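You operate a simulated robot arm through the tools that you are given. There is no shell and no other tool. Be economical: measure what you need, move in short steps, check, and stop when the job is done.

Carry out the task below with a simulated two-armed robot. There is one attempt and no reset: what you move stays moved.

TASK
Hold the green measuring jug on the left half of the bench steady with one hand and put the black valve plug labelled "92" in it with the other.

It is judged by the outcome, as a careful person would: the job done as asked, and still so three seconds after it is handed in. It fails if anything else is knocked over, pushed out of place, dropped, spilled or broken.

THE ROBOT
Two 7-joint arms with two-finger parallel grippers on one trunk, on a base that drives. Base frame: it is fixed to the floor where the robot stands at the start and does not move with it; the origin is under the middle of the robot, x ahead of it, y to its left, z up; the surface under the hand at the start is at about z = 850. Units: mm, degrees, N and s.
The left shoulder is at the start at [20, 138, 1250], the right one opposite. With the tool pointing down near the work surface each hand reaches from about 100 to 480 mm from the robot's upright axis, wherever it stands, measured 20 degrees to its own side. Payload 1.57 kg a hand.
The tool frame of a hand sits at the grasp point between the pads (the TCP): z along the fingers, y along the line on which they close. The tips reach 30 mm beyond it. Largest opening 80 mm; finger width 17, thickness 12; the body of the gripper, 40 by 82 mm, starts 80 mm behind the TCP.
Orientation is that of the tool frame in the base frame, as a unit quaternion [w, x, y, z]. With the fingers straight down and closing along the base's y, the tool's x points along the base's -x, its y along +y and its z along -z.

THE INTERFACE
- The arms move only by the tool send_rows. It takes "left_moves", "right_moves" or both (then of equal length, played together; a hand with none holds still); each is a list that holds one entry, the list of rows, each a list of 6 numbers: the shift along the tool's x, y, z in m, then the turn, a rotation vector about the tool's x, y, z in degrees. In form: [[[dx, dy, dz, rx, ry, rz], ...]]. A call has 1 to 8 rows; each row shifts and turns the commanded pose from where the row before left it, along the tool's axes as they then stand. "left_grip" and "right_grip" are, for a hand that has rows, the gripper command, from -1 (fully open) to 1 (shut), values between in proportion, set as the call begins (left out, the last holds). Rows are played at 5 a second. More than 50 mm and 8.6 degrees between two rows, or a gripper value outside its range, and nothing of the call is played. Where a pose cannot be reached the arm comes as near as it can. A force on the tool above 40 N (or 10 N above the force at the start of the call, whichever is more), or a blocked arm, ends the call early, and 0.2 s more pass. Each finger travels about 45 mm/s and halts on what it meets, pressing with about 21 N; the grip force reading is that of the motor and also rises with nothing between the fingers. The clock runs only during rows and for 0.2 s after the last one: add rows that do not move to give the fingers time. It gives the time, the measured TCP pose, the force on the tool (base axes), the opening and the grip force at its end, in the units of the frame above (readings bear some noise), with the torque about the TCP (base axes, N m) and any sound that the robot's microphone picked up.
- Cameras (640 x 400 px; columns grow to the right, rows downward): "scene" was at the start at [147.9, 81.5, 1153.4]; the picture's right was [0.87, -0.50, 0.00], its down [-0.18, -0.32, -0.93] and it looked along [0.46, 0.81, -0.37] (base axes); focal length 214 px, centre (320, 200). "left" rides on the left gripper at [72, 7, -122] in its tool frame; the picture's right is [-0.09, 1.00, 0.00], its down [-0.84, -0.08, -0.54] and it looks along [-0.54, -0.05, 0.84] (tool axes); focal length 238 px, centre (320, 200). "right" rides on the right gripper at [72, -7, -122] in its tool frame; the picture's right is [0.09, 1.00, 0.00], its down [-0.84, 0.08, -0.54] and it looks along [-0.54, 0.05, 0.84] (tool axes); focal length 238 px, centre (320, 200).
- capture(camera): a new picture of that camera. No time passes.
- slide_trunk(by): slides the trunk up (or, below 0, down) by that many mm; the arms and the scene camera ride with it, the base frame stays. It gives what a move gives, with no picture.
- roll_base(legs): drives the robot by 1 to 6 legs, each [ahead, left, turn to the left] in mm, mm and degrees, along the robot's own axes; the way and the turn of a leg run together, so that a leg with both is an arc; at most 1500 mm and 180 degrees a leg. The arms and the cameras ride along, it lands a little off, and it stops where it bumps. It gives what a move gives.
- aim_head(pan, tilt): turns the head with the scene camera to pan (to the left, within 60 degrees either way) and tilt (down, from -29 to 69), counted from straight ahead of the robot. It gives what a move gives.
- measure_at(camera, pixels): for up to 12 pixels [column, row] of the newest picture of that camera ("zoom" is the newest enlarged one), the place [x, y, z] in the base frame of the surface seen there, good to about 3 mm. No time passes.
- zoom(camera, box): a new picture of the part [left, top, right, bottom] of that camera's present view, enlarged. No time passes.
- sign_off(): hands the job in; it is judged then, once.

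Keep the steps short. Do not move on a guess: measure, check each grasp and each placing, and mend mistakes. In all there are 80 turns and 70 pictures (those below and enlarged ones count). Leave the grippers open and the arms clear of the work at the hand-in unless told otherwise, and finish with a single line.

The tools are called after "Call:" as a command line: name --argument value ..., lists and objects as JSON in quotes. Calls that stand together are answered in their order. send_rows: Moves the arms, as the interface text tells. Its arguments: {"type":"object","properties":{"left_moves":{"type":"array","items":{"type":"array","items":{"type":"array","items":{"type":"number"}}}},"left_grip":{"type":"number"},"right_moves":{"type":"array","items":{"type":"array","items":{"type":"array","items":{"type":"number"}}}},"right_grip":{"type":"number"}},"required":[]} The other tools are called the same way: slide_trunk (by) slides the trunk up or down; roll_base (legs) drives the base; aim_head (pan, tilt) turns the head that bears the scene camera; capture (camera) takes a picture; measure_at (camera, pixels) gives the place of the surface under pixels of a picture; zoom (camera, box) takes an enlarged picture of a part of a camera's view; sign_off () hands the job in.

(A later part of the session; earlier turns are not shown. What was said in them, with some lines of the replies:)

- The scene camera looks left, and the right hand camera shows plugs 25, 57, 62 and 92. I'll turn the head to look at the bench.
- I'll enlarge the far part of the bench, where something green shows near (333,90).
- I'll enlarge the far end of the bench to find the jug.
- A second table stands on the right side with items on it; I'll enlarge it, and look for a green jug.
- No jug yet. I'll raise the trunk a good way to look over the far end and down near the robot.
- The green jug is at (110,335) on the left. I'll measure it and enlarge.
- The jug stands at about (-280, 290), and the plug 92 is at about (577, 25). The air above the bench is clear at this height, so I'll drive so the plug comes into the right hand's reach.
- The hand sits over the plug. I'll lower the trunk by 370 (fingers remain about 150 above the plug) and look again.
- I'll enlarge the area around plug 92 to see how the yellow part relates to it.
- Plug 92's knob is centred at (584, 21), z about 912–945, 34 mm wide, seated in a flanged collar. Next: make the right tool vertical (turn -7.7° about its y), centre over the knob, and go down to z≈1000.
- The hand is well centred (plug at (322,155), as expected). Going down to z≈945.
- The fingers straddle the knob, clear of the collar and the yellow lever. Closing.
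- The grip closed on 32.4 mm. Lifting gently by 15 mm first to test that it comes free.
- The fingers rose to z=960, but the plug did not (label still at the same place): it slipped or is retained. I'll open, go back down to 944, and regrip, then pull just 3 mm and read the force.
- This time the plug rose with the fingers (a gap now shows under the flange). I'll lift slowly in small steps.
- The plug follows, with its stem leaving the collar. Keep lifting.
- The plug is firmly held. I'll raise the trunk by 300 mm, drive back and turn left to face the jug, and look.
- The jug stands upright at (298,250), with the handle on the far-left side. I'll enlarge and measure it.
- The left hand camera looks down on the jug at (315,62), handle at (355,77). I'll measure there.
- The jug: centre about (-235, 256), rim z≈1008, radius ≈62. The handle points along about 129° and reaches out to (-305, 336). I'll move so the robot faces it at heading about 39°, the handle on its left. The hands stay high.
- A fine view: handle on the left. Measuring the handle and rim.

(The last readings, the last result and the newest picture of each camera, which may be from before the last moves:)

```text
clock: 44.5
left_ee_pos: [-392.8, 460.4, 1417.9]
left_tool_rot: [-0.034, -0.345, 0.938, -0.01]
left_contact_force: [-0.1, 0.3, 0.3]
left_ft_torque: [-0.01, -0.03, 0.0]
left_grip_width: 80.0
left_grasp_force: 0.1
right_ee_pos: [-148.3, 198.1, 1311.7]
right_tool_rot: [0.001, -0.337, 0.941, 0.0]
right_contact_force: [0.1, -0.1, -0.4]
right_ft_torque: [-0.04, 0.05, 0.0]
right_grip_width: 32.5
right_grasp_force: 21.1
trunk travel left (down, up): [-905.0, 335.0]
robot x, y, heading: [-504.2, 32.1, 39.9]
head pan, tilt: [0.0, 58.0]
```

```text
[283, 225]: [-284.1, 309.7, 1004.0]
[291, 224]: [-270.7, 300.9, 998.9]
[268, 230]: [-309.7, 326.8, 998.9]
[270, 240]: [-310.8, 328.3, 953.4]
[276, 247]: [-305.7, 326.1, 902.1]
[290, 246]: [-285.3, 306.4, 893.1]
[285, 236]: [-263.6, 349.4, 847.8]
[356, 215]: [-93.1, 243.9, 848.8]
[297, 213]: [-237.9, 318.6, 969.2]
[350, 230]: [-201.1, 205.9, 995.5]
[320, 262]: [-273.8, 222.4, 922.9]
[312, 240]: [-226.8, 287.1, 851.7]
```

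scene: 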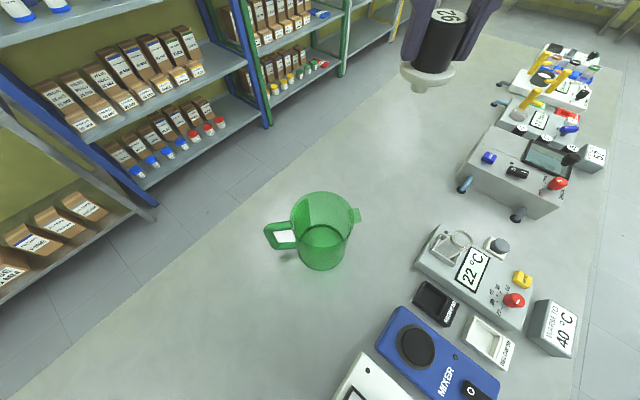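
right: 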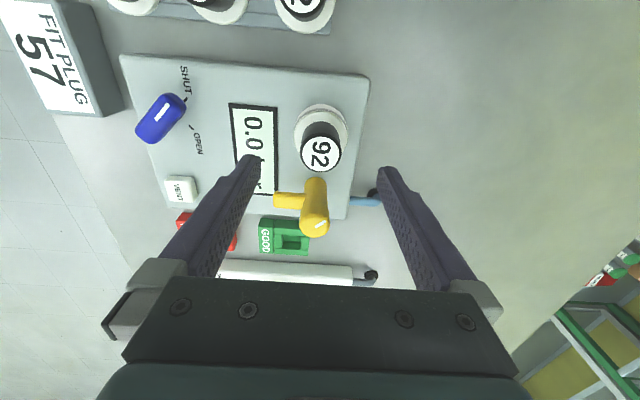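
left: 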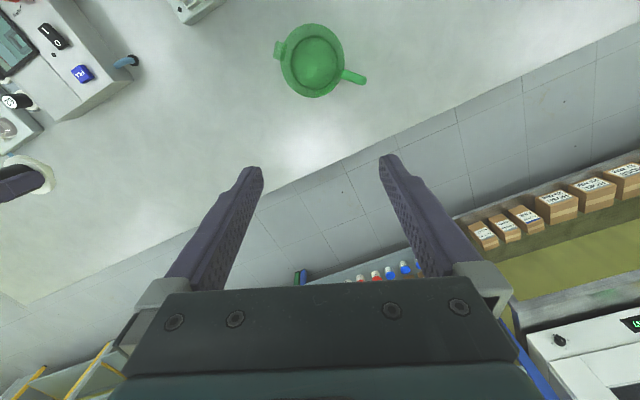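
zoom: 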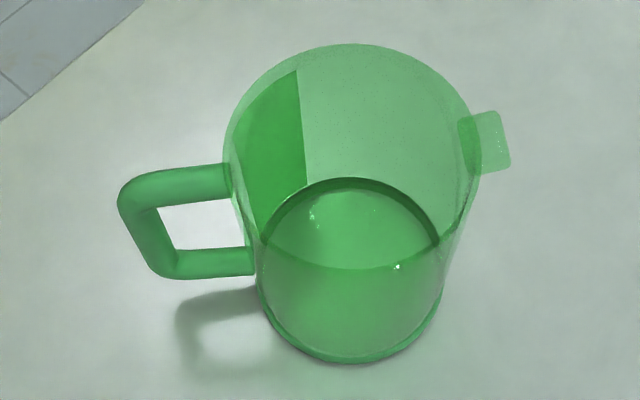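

The handle's upright bar centre is about (-304, 333), its plane along 131°. I'll straighten the left hand and turn it about 88.6° so that it closes across the handle (camera side outward), then tilt it 20° outward to keep clear of the other hand.

Call:
send_rows --left_moves '[[[0, 0, 0, 0, -4, 0], [0, 0, 0, 0, 0, 8.05], [0, 0, 0, 0, 0, 8.05], [0, 0, 0, 0, 0, 8.05], [0, 0, 0, 0, 0, 8.05], [0, 0, 0, 0, 0, 8.05], [0, 0, 0, 0, 0, 8.05], [0, 0, 0, 0, 0, 8.05]]]' --left_grip -1

Call:
send_rows --left_moves '[[[0, 0, 0, 0, 0, 8.05], [0, 0, 0, 0, 0, 8.05], [0, 0, 0, 0, 0, 8.05], [0, 0, 0, 0, 0, 8.05], [0, 0, 0, 0, -6.7, 0], [0, 0, 0, 0, -6.7, 0], [0, 0, 0, 0, -6.6, 0], [0, 0, 0, 0, 0, 0]]]'

```text
clock: 46.3
left_ee_pos: [-392.8, 460.1, 1417.0]
left_tool_rot: [-0.003, 0.141, 0.99, -0.001]
left_contact_force: [-1.0, 0.4, 0.6]
left_ft_torque: [0.01, 0.01, -0.03]
left_grip_width: 80.4
left_grasp_force: 0.1
right_ee_pos: [-147.8, 197.5, 1313.5]
right_tool_rot: [0.0, -0.337, 0.942, -0.001]
right_contact_force: [0.3, -0.1, -0.1]
right_ft_torque: [0.03, -0.02, 0.02]
right_grip_width: 32.2
right_grasp_force: 21.2
trunk travel left (down, up): [-905.0, 335.0]
robot x, y, heading: [-506.5, 30.3, 39.7]
head pan, tilt: [0.0, 58.0]
```

```text
clock: 48.1
left_ee_pos: [-392.2, 460.7, 1418.7]
left_tool_rot: [0.156, 0.403, 0.899, -0.07]
left_contact_force: [0.0, -0.4, 0.5]
left_ft_torque: [0.03, 0.01, -0.01]
left_grip_width: 80.2
left_grasp_force: 0.1
right_ee_pos: [-147.8, 198.2, 1313.4]
right_tool_rot: [0.0, -0.337, 0.941, 0.001]
right_contact_force: [0.5, -0.5, -1.0]
right_ft_torque: [0.0, 0.04, 0.01]
right_grip_width: 32.3
right_grasp_force: 20.9
trunk travel left (down, up): [-905.0, 335.0]
robot x, y, heading: [-506.2, 30.1, 39.7]
head pan, tilt: [0.0, 58.0]
```

The left hand orientation is right (its x along (-0.63,0.70,-0.34), fingers pointing down and inward). Lower the trunk by 200, then bring the left hand to a pre-grasp 100 mm back from the handle.

Call:
slide_trunk --by -200

Call:
send_rows --left_moves '[[[-0.0142, -0.0036, 0.0357, 0, 0, 0], [-0.0142, -0.0036, 0.0357, 0, 0, 0], [-0.0142, -0.0036, 0.0357, 0, 0, 0], [-0.0142, -0.0036, 0.0357, 0, 0, 0], [-0.0142, -0.0036, 0.0357, 0, 0, 0], [0, 0, 0, 0, 0, 0]]]' --left_grip -1

Call:
capture --camera "scene"

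Call:
capture --camera "left"

```text
clock: 50.3
left_ee_pos: [-391.9, 459.9, 1218.1]
left_tool_rot: [0.156, 0.402, 0.9, -0.071]
left_contact_force: [0.8, 0.1, 0.2]
left_ft_torque: [0.0, 0.0, -0.01]
left_grip_width: 79.9
left_grasp_force: 0.1
right_ee_pos: [-146.9, 198.4, 1113.9]
right_tool_rot: [0.0, -0.337, 0.941, 0.0]
right_contact_force: [-0.6, -0.3, -0.2]
right_ft_torque: [0.01, 0.01, 0.03]
right_grip_width: 32.6
right_grasp_force: 21.3
trunk travel left (down, up): [-705.0, 535.0]
robot x, y, heading: [-502.5, 32.1, 39.7]
head pan, tilt: [0.0, 58.0]
```

```text
clock: 51.7
left_ee_pos: [-320.4, 352.3, 1072.9]
left_tool_rot: [0.155, 0.403, 0.899, -0.071]
left_contact_force: [-0.2, -0.6, -0.5]
left_ft_torque: [0.0, 0.01, 0.01]
left_grip_width: 79.9
left_grasp_force: 0.0
right_ee_pos: [-147.9, 197.8, 1112.7]
right_tool_rot: [0.0, -0.337, 0.941, 0.0]
right_contact_force: [-0.7, -0.2, 1.0]
right_ft_torque: [-0.02, 0.03, 0.02]
right_grip_width: 32.4
right_grasp_force: 20.7
trunk travel left (down, up): [-705.0, 535.0]
robot x, y, heading: [-507.9, 30.7, 39.8]
head pan, tilt: [0.0, 58.0]
```

```text
34 pictures are left
```

scene: 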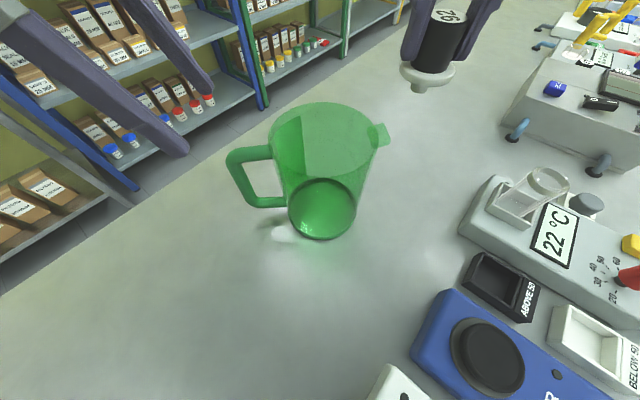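

```text
33 pictures are left
```

left: 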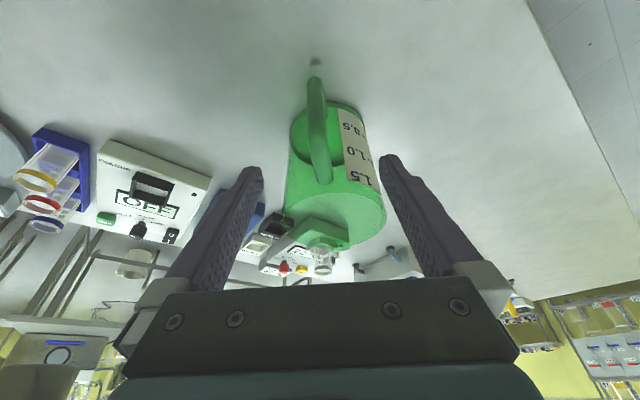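

The handle (about (317,130)) is between the fingers in the left camera. I'll remeasure the handle from both new pictures before going down.

Call:
measure_at --camera "left" --pixels '[[315, 85], [317, 100], [318, 130], [320, 160], [323, 180], [310, 110], [326, 110]]'

Call:
measure_at --camera "scene" --pixels '[[230, 160], [238, 180], [245, 195], [255, 152], [265, 202], [375, 145], [320, 103], [278, 125], [325, 165]]'

```text
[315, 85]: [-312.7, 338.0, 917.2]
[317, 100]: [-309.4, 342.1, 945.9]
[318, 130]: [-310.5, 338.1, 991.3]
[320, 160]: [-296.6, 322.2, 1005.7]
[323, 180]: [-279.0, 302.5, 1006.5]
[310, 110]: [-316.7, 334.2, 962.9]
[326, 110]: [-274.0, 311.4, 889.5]
```

```text
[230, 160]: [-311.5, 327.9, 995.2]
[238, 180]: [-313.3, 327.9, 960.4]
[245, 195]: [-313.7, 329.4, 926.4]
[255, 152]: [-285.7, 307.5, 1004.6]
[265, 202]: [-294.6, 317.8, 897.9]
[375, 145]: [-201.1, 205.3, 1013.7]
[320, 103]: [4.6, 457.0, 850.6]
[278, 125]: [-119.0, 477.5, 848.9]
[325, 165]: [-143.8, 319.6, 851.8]
```

Bar centre now reads about (-307, 333). Moving the left hand in along its fingers to (-303, 331, 975).

Call:
send_rows --left_moves '[[[0.007, -0.001, 0.02, 0, 0, 0], [0, 0, 0.03, 0, 0, 0], [0, 0, 0.03, 0, 0, 0], [0, 0, 0.021, 0, 0, 0], [0, 0, 0, 0, 0, 0]]]'

Call:
capture --camera "scene"

Call:
capture --camera "left"

```text
clock: 52.9
left_ee_pos: [-304.0, 332.3, 976.6]
left_tool_rot: [0.155, 0.403, 0.899, -0.07]
left_contact_force: [-0.6, 0.3, -0.1]
left_ft_torque: [0.0, 0.01, 0.02]
left_grip_width: 80.1
left_grasp_force: 0.0
right_ee_pos: [-147.8, 198.5, 1113.1]
right_tool_rot: [0.0, -0.337, 0.941, 0.0]
right_contact_force: [-1.8, -0.3, -0.7]
right_ft_torque: [-0.01, 0.03, 0.01]
right_grip_width: 32.6
right_grasp_force: 21.4
trunk travel left (down, up): [-705.0, 535.0]
robot x, y, heading: [-505.7, 32.4, 39.9]
head pan, tilt: [0.0, 58.0]
```

```text
32 pictures are left
```

scene: 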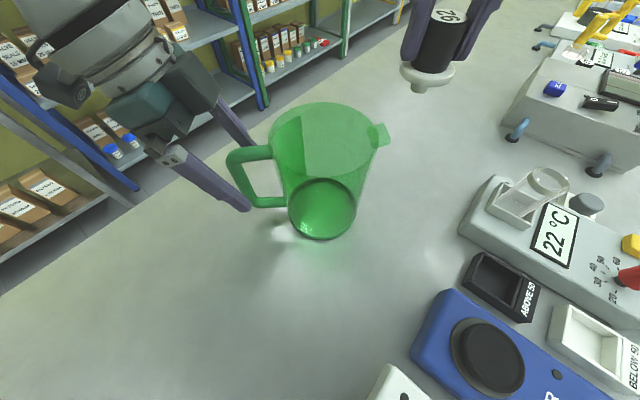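

```text
31 pictures are left
```

left: 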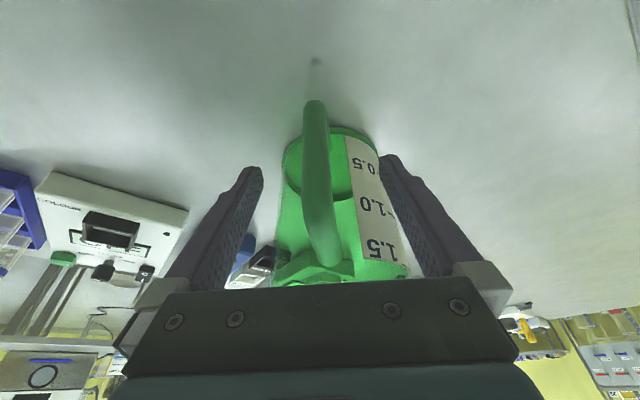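

The handle is centred between the fingers. Closing the left gripper on it.

Call:
send_rows --left_moves '[[[0, 0, 0, 0, 0, 0], [0, 0, 0, 0, 0, 0], [0, 0, 0, 0, 0, 0], [0, 0, 0, 0, 0, 0], [0, 0, 0, 0, 0, 0], [0, 0, 0, 0, 0, 0]]]' --left_grip 1

Call:
capture --camera "scene"

```text
clock: 54.3
left_ee_pos: [-302.7, 331.1, 977.6]
left_tool_rot: [0.156, 0.402, 0.899, -0.071]
left_contact_force: [0.4, -0.4, 0.9]
left_ft_torque: [-0.18, 0.03, 0.01]
left_grip_width: 17.7
left_grasp_force: 21.0
right_ee_pos: [-146.7, 198.9, 1112.6]
right_tool_rot: [0.001, -0.337, 0.942, 0.0]
right_contact_force: [0.5, -0.2, -0.1]
right_ft_torque: [0.01, -0.01, -0.01]
right_grip_width: 32.3
right_grasp_force: 20.8
trunk travel left (down, up): [-705.0, 535.0]
robot x, y, heading: [-504.5, 33.1, 39.6]
head pan, tilt: [0.0, 58.0]
```

```text
30 pictures are left
```

scene: 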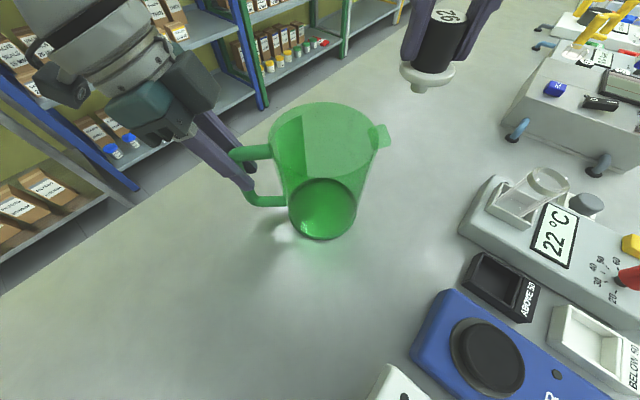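

The left hand holds the handle (17.7 mm), and the jug stands unmoved. I'll check the jug's floor position, then carry the right hand level over the opening (stem tip about 50 above the rim).

Call:
measure_at --camera "scene" --pixels '[[292, 212], [352, 205], [322, 184], [322, 236], [322, 210], [330, 225], [310, 225]]'

Call:
send_rows --right_moves '[[[0.0101, 0.0307, 0, 0, 0, 0], [0.0101, 0.0307, 0, 0, 0, 0], [0.0101, 0.0307, 0, 0, 0, 0], [0, 0, 0, 0, 0, 0]]]' --right_grip 1

Call:
capture --camera "right"

Call:
capture --camera "scene"

```text
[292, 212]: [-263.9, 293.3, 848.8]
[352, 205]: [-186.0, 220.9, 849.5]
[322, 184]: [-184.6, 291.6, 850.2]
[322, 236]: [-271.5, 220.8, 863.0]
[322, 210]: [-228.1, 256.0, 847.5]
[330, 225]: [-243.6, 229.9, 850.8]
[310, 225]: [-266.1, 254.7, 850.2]
```

```text
clock: 55.3
left_ee_pos: [-303.6, 331.4, 977.0]
left_tool_rot: [0.156, 0.401, 0.9, -0.068]
left_contact_force: [-0.1, 1.0, 2.1]
left_ft_torque: [-0.23, 0.01, 0.01]
left_grip_width: 17.7
left_grasp_force: 21.3
right_ee_pos: [-228.9, 250.3, 1113.2]
right_tool_rot: [0.001, -0.337, 0.942, 0.001]
right_contact_force: [-0.5, -0.5, -0.2]
right_ft_torque: [-0.01, -0.04, -0.01]
right_grip_width: 32.6
right_grasp_force: 21.2
trunk travel left (down, up): [-705.0, 535.0]
robot x, y, heading: [-505.2, 27.5, 39.7]
head pan, tilt: [0.0, 58.0]
```

```text
29 pictures are left
```

right: 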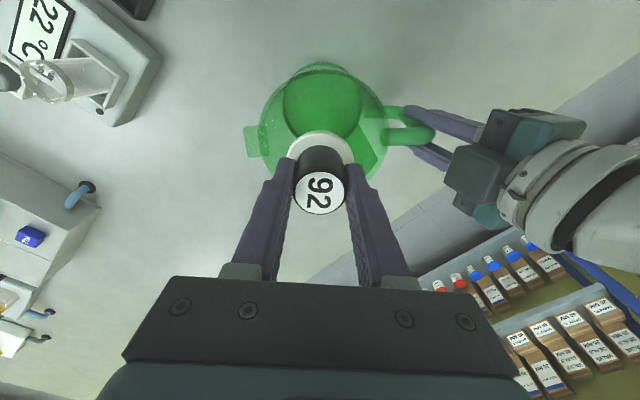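

```text
28 pictures are left
```

scene: 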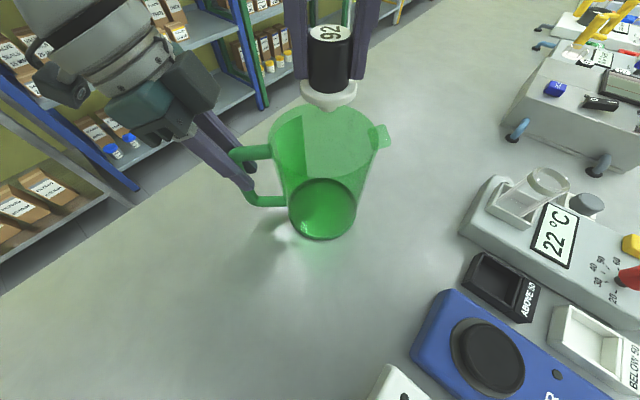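

The plug is centred over the opening (rim centred at about (323,135), as it should be). Lowering to z≈1010 first.

Call:
send_rows --right_moves '[[[0, 0, 0.025, 0, 0, 0], [0, 0, 0.025, 0, 0, 0], [0, 0, 0.025, 0, 0, 0], [0, 0, 0.025, 0, 0, 0], [0, 0, 0, 0, 0, 0]]]'

Call:
capture --camera "scene"

Call:
capture --camera "right"

```text
clock: 56.5
left_ee_pos: [-303.7, 331.8, 976.9]
left_tool_rot: [0.156, 0.402, 0.9, -0.071]
left_contact_force: [-0.4, 1.3, 1.9]
left_ft_torque: [-0.09, 0.02, 0.06]
left_grip_width: 17.7
left_grasp_force: 20.8
right_ee_pos: [-228.0, 250.1, 1012.7]
right_tool_rot: [0.001, -0.338, 0.941, -0.001]
right_contact_force: [0.2, -0.8, -0.4]
right_ft_torque: [-0.01, 0.02, -0.02]
right_grip_width: 32.2
right_grasp_force: 21.5
trunk travel left (down, up): [-705.0, 535.0]
robot x, y, heading: [-501.1, 32.1, 39.8]
head pan, tilt: [0.0, 58.0]
```

```text
27 pictures are left
```

scene: 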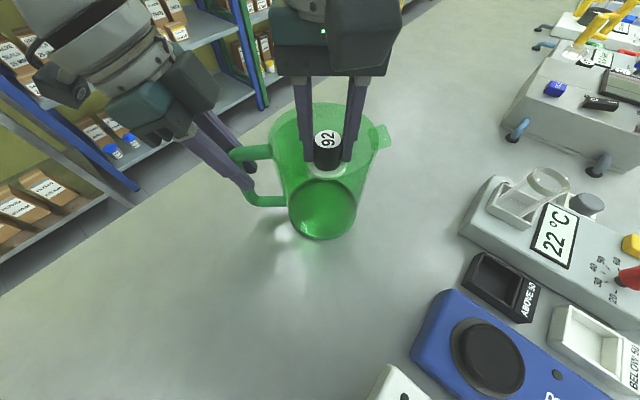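

```text
26 pictures are left
```

right: 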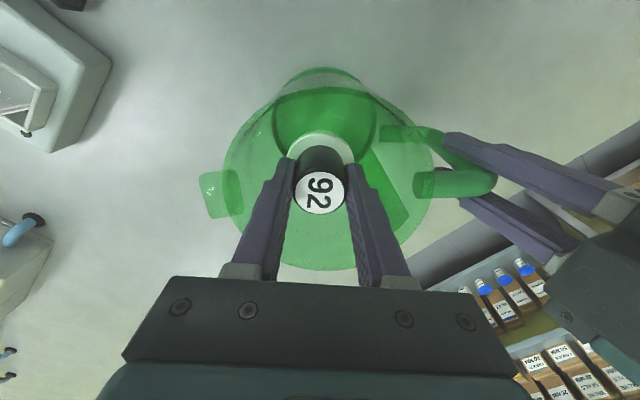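

The plug is inside the rim; the opening's centre lies a little left and back, so I'll shift 4 mm that way and continue down to z≈930 (stem tip about 18 above the floor), watching the force.

Call:
send_rows --right_moves '[[[0.005, 0.004, 0.01, 0, 0, 0], [0, 0, 0.02, 0, 0, 0], [0, 0, 0.02, 0, 0, 0], [0, 0, 0.02, 0, 0, 0], [0, 0, 0.012, 0, 0, 0], [0, 0, 0, 0, 0, 0]]]'

Call:
capture --camera "scene"

Call:
zoom --camera "scene" --box '[240, 80, 400, 250]'

```text
clock: 57.9
left_ee_pos: [-302.2, 331.9, 977.6]
left_tool_rot: [0.156, 0.402, 0.899, -0.07]
left_contact_force: [-0.7, 1.6, 1.6]
left_ft_torque: [-0.12, -0.02, 0.03]
left_grip_width: 17.7
left_grasp_force: 21.2
right_ee_pos: [-235.5, 249.5, 930.2]
right_tool_rot: [0.001, -0.338, 0.941, 0.001]
right_contact_force: [0.5, 0.1, 0.1]
right_ft_torque: [0.01, -0.03, -0.01]
right_grip_width: 32.3
right_grasp_force: 21.6
trunk travel left (down, up): [-705.0, 535.0]
robot x, y, heading: [-502.5, 32.6, 39.6]
head pan, tilt: [0.0, 58.0]
```

```text
25 pictures are left
```

scene: 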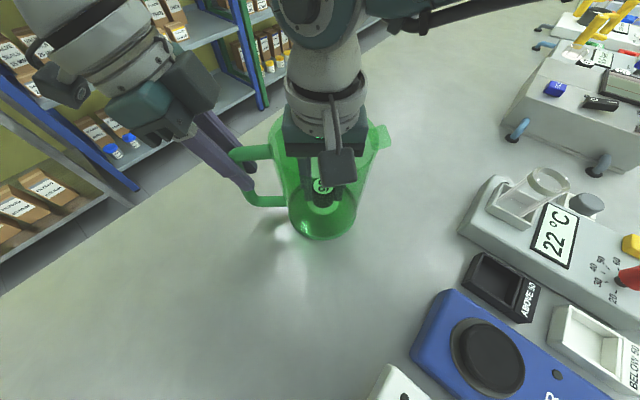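

```text
2.35 times, centred on (320, 165) of scene
```

zoom: 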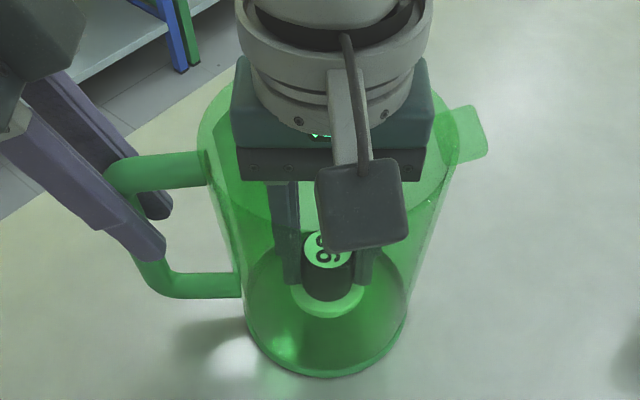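

No contact. A little lower, 8 mm in two steps, to shorten the drop.

Call:
send_rows --right_moves '[[[0, 0, 0.004, 0, 0, 0], [0, 0, 0.004, 0, 0, 0], [0, 0, 0, 0, 0, 0]]]'

Call:
capture --camera "right"

```text
clock: 58.7
left_ee_pos: [-302.8, 330.9, 977.1]
left_tool_rot: [0.156, 0.402, 0.9, -0.07]
left_contact_force: [-0.3, 0.5, 1.0]
left_ft_torque: [-0.07, -0.02, 0.11]
left_grip_width: 17.8
left_grasp_force: 21.0
right_ee_pos: [-234.6, 249.3, 922.1]
right_tool_rot: [0.001, -0.337, 0.942, 0.0]
right_contact_force: [-0.2, 1.3, -0.4]
right_ft_torque: [-0.01, -0.03, 0.01]
right_grip_width: 32.2
right_grasp_force: 21.0
trunk travel left (down, up): [-705.0, 535.0]
robot x, y, heading: [-504.9, 32.5, 40.1]
head pan, tilt: [0.0, 58.0]
```

```text
23 pictures are left
```

right: 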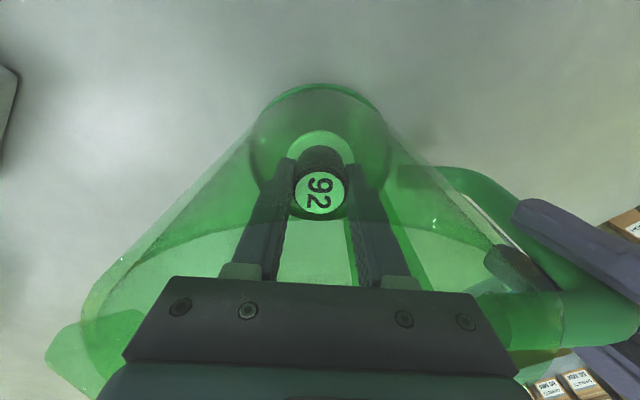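

The knob is still held, hanging inside the jug. Opening the right gripper partly (about 56 mm) to let the plug down.

Call:
send_rows --right_moves '[[[0, 0, 0, 0, 0, 0], [0, 0, 0, 0, 0, 0], [0, 0, 0, 0, 0, 0], [0, 0, 0, 0, 0, 0], [0, 0, 0, 0, 0, 0]]]' --right_grip -0.4

Call:
capture --camera "right"

```text
clock: 59.9
left_ee_pos: [-303.9, 331.5, 976.0]
left_tool_rot: [0.156, 0.402, 0.899, -0.07]
left_contact_force: [0.7, 0.6, 2.0]
left_ft_torque: [-0.09, -0.03, 0.07]
left_grip_width: 17.8
left_grasp_force: 20.4
right_ee_pos: [-235.3, 249.4, 923.7]
right_tool_rot: [0.001, -0.338, 0.941, 0.0]
right_contact_force: [0.5, -1.1, 0.7]
right_ft_torque: [-0.01, -0.01, 0.0]
right_grip_width: 56.1
right_grasp_force: 0.1
trunk travel left (down, up): [-705.0, 535.0]
robot x, y, heading: [-507.6, 30.9, 39.7]
head pan, tilt: [0.0, 58.0]
```

```text
22 pictures are left
```

right: 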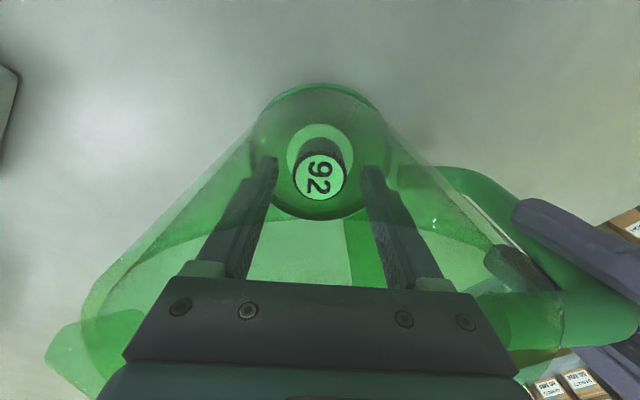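

The plug dropped onto the jug's floor and is free. Withdrawing the right hand straight up.

Call:
send_rows --right_moves '[[[0, 0, -0.02, 0, 0, 0], [0, 0, -0.03, 0, 0, 0], [0, 0, -0.04, 0, 0, 0], [0, 0, -0.04, 0, 0, 0], [0, 0, -0.04, 0, 0, 0], [0, 0, -0.04, 0, 0, 0], [0, 0, 0, 0, 0, 0]]]'

Call:
send_rows --right_moves '[[[0, -0.04, 0, 0, 0, 0], [0, -0.04, 0, 0, 0, 0], [0, -0.04, 0, 0, 0, 0], [0, 0, 0, 0, 0, 0]]]' --right_grip -1

Call:
capture --camera "scene"

Call:
zoom --camera "scene" --box '[230, 90, 400, 250]'

```text
clock: 61.5
left_ee_pos: [-302.5, 331.6, 977.4]
left_tool_rot: [0.156, 0.403, 0.899, -0.071]
left_contact_force: [0.2, 0.9, 0.8]
left_ft_torque: [-0.06, 0.02, 0.06]
left_grip_width: 18.0
left_grasp_force: 20.2
right_ee_pos: [-236.3, 249.7, 1133.0]
right_tool_rot: [0.001, -0.337, 0.942, 0.0]
right_contact_force: [0.4, 0.5, 0.3]
right_ft_torque: [0.0, 0.03, 0.0]
right_grip_width: 55.9
right_grasp_force: 0.0
trunk travel left (down, up): [-705.0, 535.0]
robot x, y, heading: [-506.1, 28.9, 39.7]
head pan, tilt: [0.0, 58.0]
```

```text
clock: 62.5
left_ee_pos: [-304.0, 331.3, 977.4]
left_tool_rot: [0.156, 0.402, 0.899, -0.07]
left_contact_force: [0.7, -0.2, 0.1]
left_ft_torque: [-0.1, 0.02, 0.05]
left_grip_width: 17.9
left_grasp_force: 20.6
right_ee_pos: [-161.3, 156.7, 1132.5]
right_tool_rot: [0.0, -0.338, 0.941, 0.0]
right_contact_force: [-0.4, -0.2, 0.3]
right_ft_torque: [-0.01, 0.0, -0.01]
right_grip_width: 80.3
right_grasp_force: 0.1
trunk travel left (down, up): [-705.0, 535.0]
robot x, y, heading: [-505.2, 28.7, 39.8]
head pan, tilt: [0.0, 58.0]
```

```text
21 pictures are left
```

scene: 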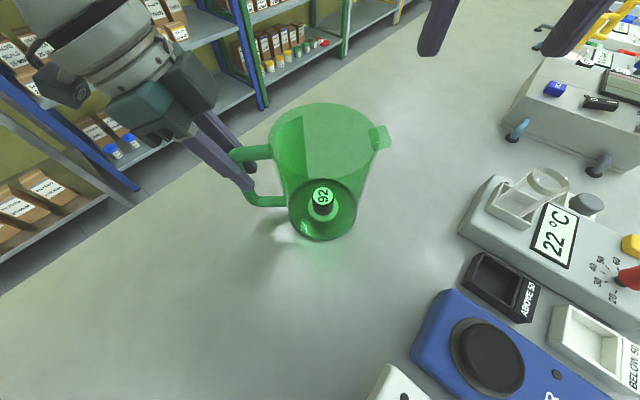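

```text
2.50 times, centred on (315, 170) of scene
```

zoom: 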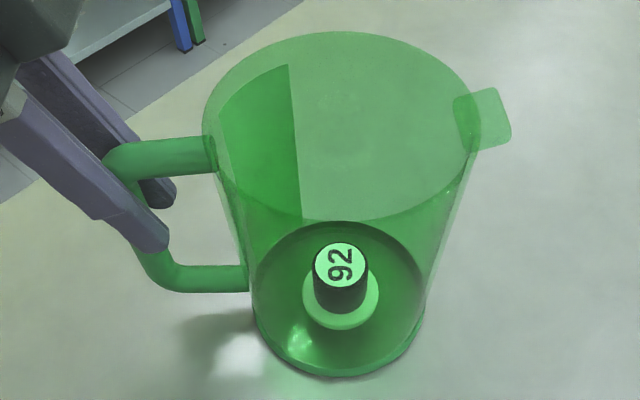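

Plug 92 stands in the jug. Now open the left hand and back it off along its fingers.

Call:
send_rows --left_moves '[[[0, 0, 0, 0, 0, 0], [0, 0, 0, 0, 0, 0], [0, 0, 0, 0, 0, 0], [0, 0, 0, 0, 0, 0], [0, 0, 0, 0, 0, 0]]]' --left_grip -1

Call:
send_rows --left_moves '[[[0, 0, -0.02, 0, 0, 0], [0, 0, -0.03, 0, 0, 0], [0, 0, -0.03, 0, 0, 0], [0, 0, -0.03, 0, 0, 0], [0, 0, -0.03, 0, 0, 0], [0, 0, -0.03, 0, 0, 0], [0, 0, -0.03, 0, 0, 0], [0, 0, 0, 0, 0, 0]]]'

Call:
capture --camera "scene"

```text
clock: 63.7
left_ee_pos: [-303.7, 331.3, 977.2]
left_tool_rot: [0.156, 0.403, 0.899, -0.07]
left_contact_force: [0.0, 0.5, 0.1]
left_ft_torque: [-0.01, 0.03, -0.01]
left_grip_width: 80.1
left_grasp_force: 0.0
right_ee_pos: [-161.9, 157.5, 1133.0]
right_tool_rot: [-0.001, -0.337, 0.942, 0.0]
right_contact_force: [0.3, -1.0, -0.5]
right_ft_torque: [0.02, 0.02, 0.01]
right_grip_width: 79.9
right_grasp_force: 0.0
trunk travel left (down, up): [-705.0, 535.0]
robot x, y, heading: [-506.7, 27.0, 39.9]
head pan, tilt: [0.0, 58.0]
```

```text
clock: 65.5
left_ee_pos: [-350.1, 383.1, 1164.4]
left_tool_rot: [0.156, 0.402, 0.899, -0.07]
left_contact_force: [0.2, -1.1, 0.0]
left_ft_torque: [-0.02, -0.01, 0.02]
left_grip_width: 79.8
left_grasp_force: 0.1
right_ee_pos: [-162.6, 157.5, 1133.8]
right_tool_rot: [-0.001, -0.338, 0.941, 0.0]
right_contact_force: [0.2, 0.0, -0.4]
right_ft_torque: [0.01, -0.01, 0.01]
right_grip_width: 79.7
right_grasp_force: 0.0
trunk travel left (down, up): [-705.0, 535.0]
robot x, y, heading: [-507.1, 29.1, 39.9]
head pan, tilt: [0.0, 58.0]
```

```text
19 pictures are left
```

scene: 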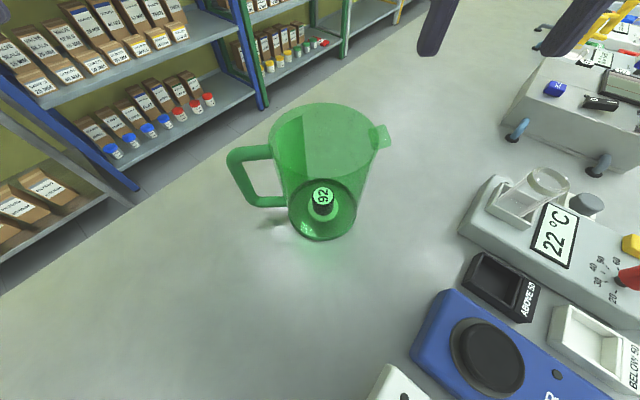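

The jug stands where it was, with plug 92 in it. Both hands are open and clear, so I'm handing in.

Call:
sign_off

```text
The job is handed in.
```

The black valve plug "92" is standing in the green measuring jug, which I held steady by its handle with the left hand; nothing else was disturbed, and both hands are open and clear.
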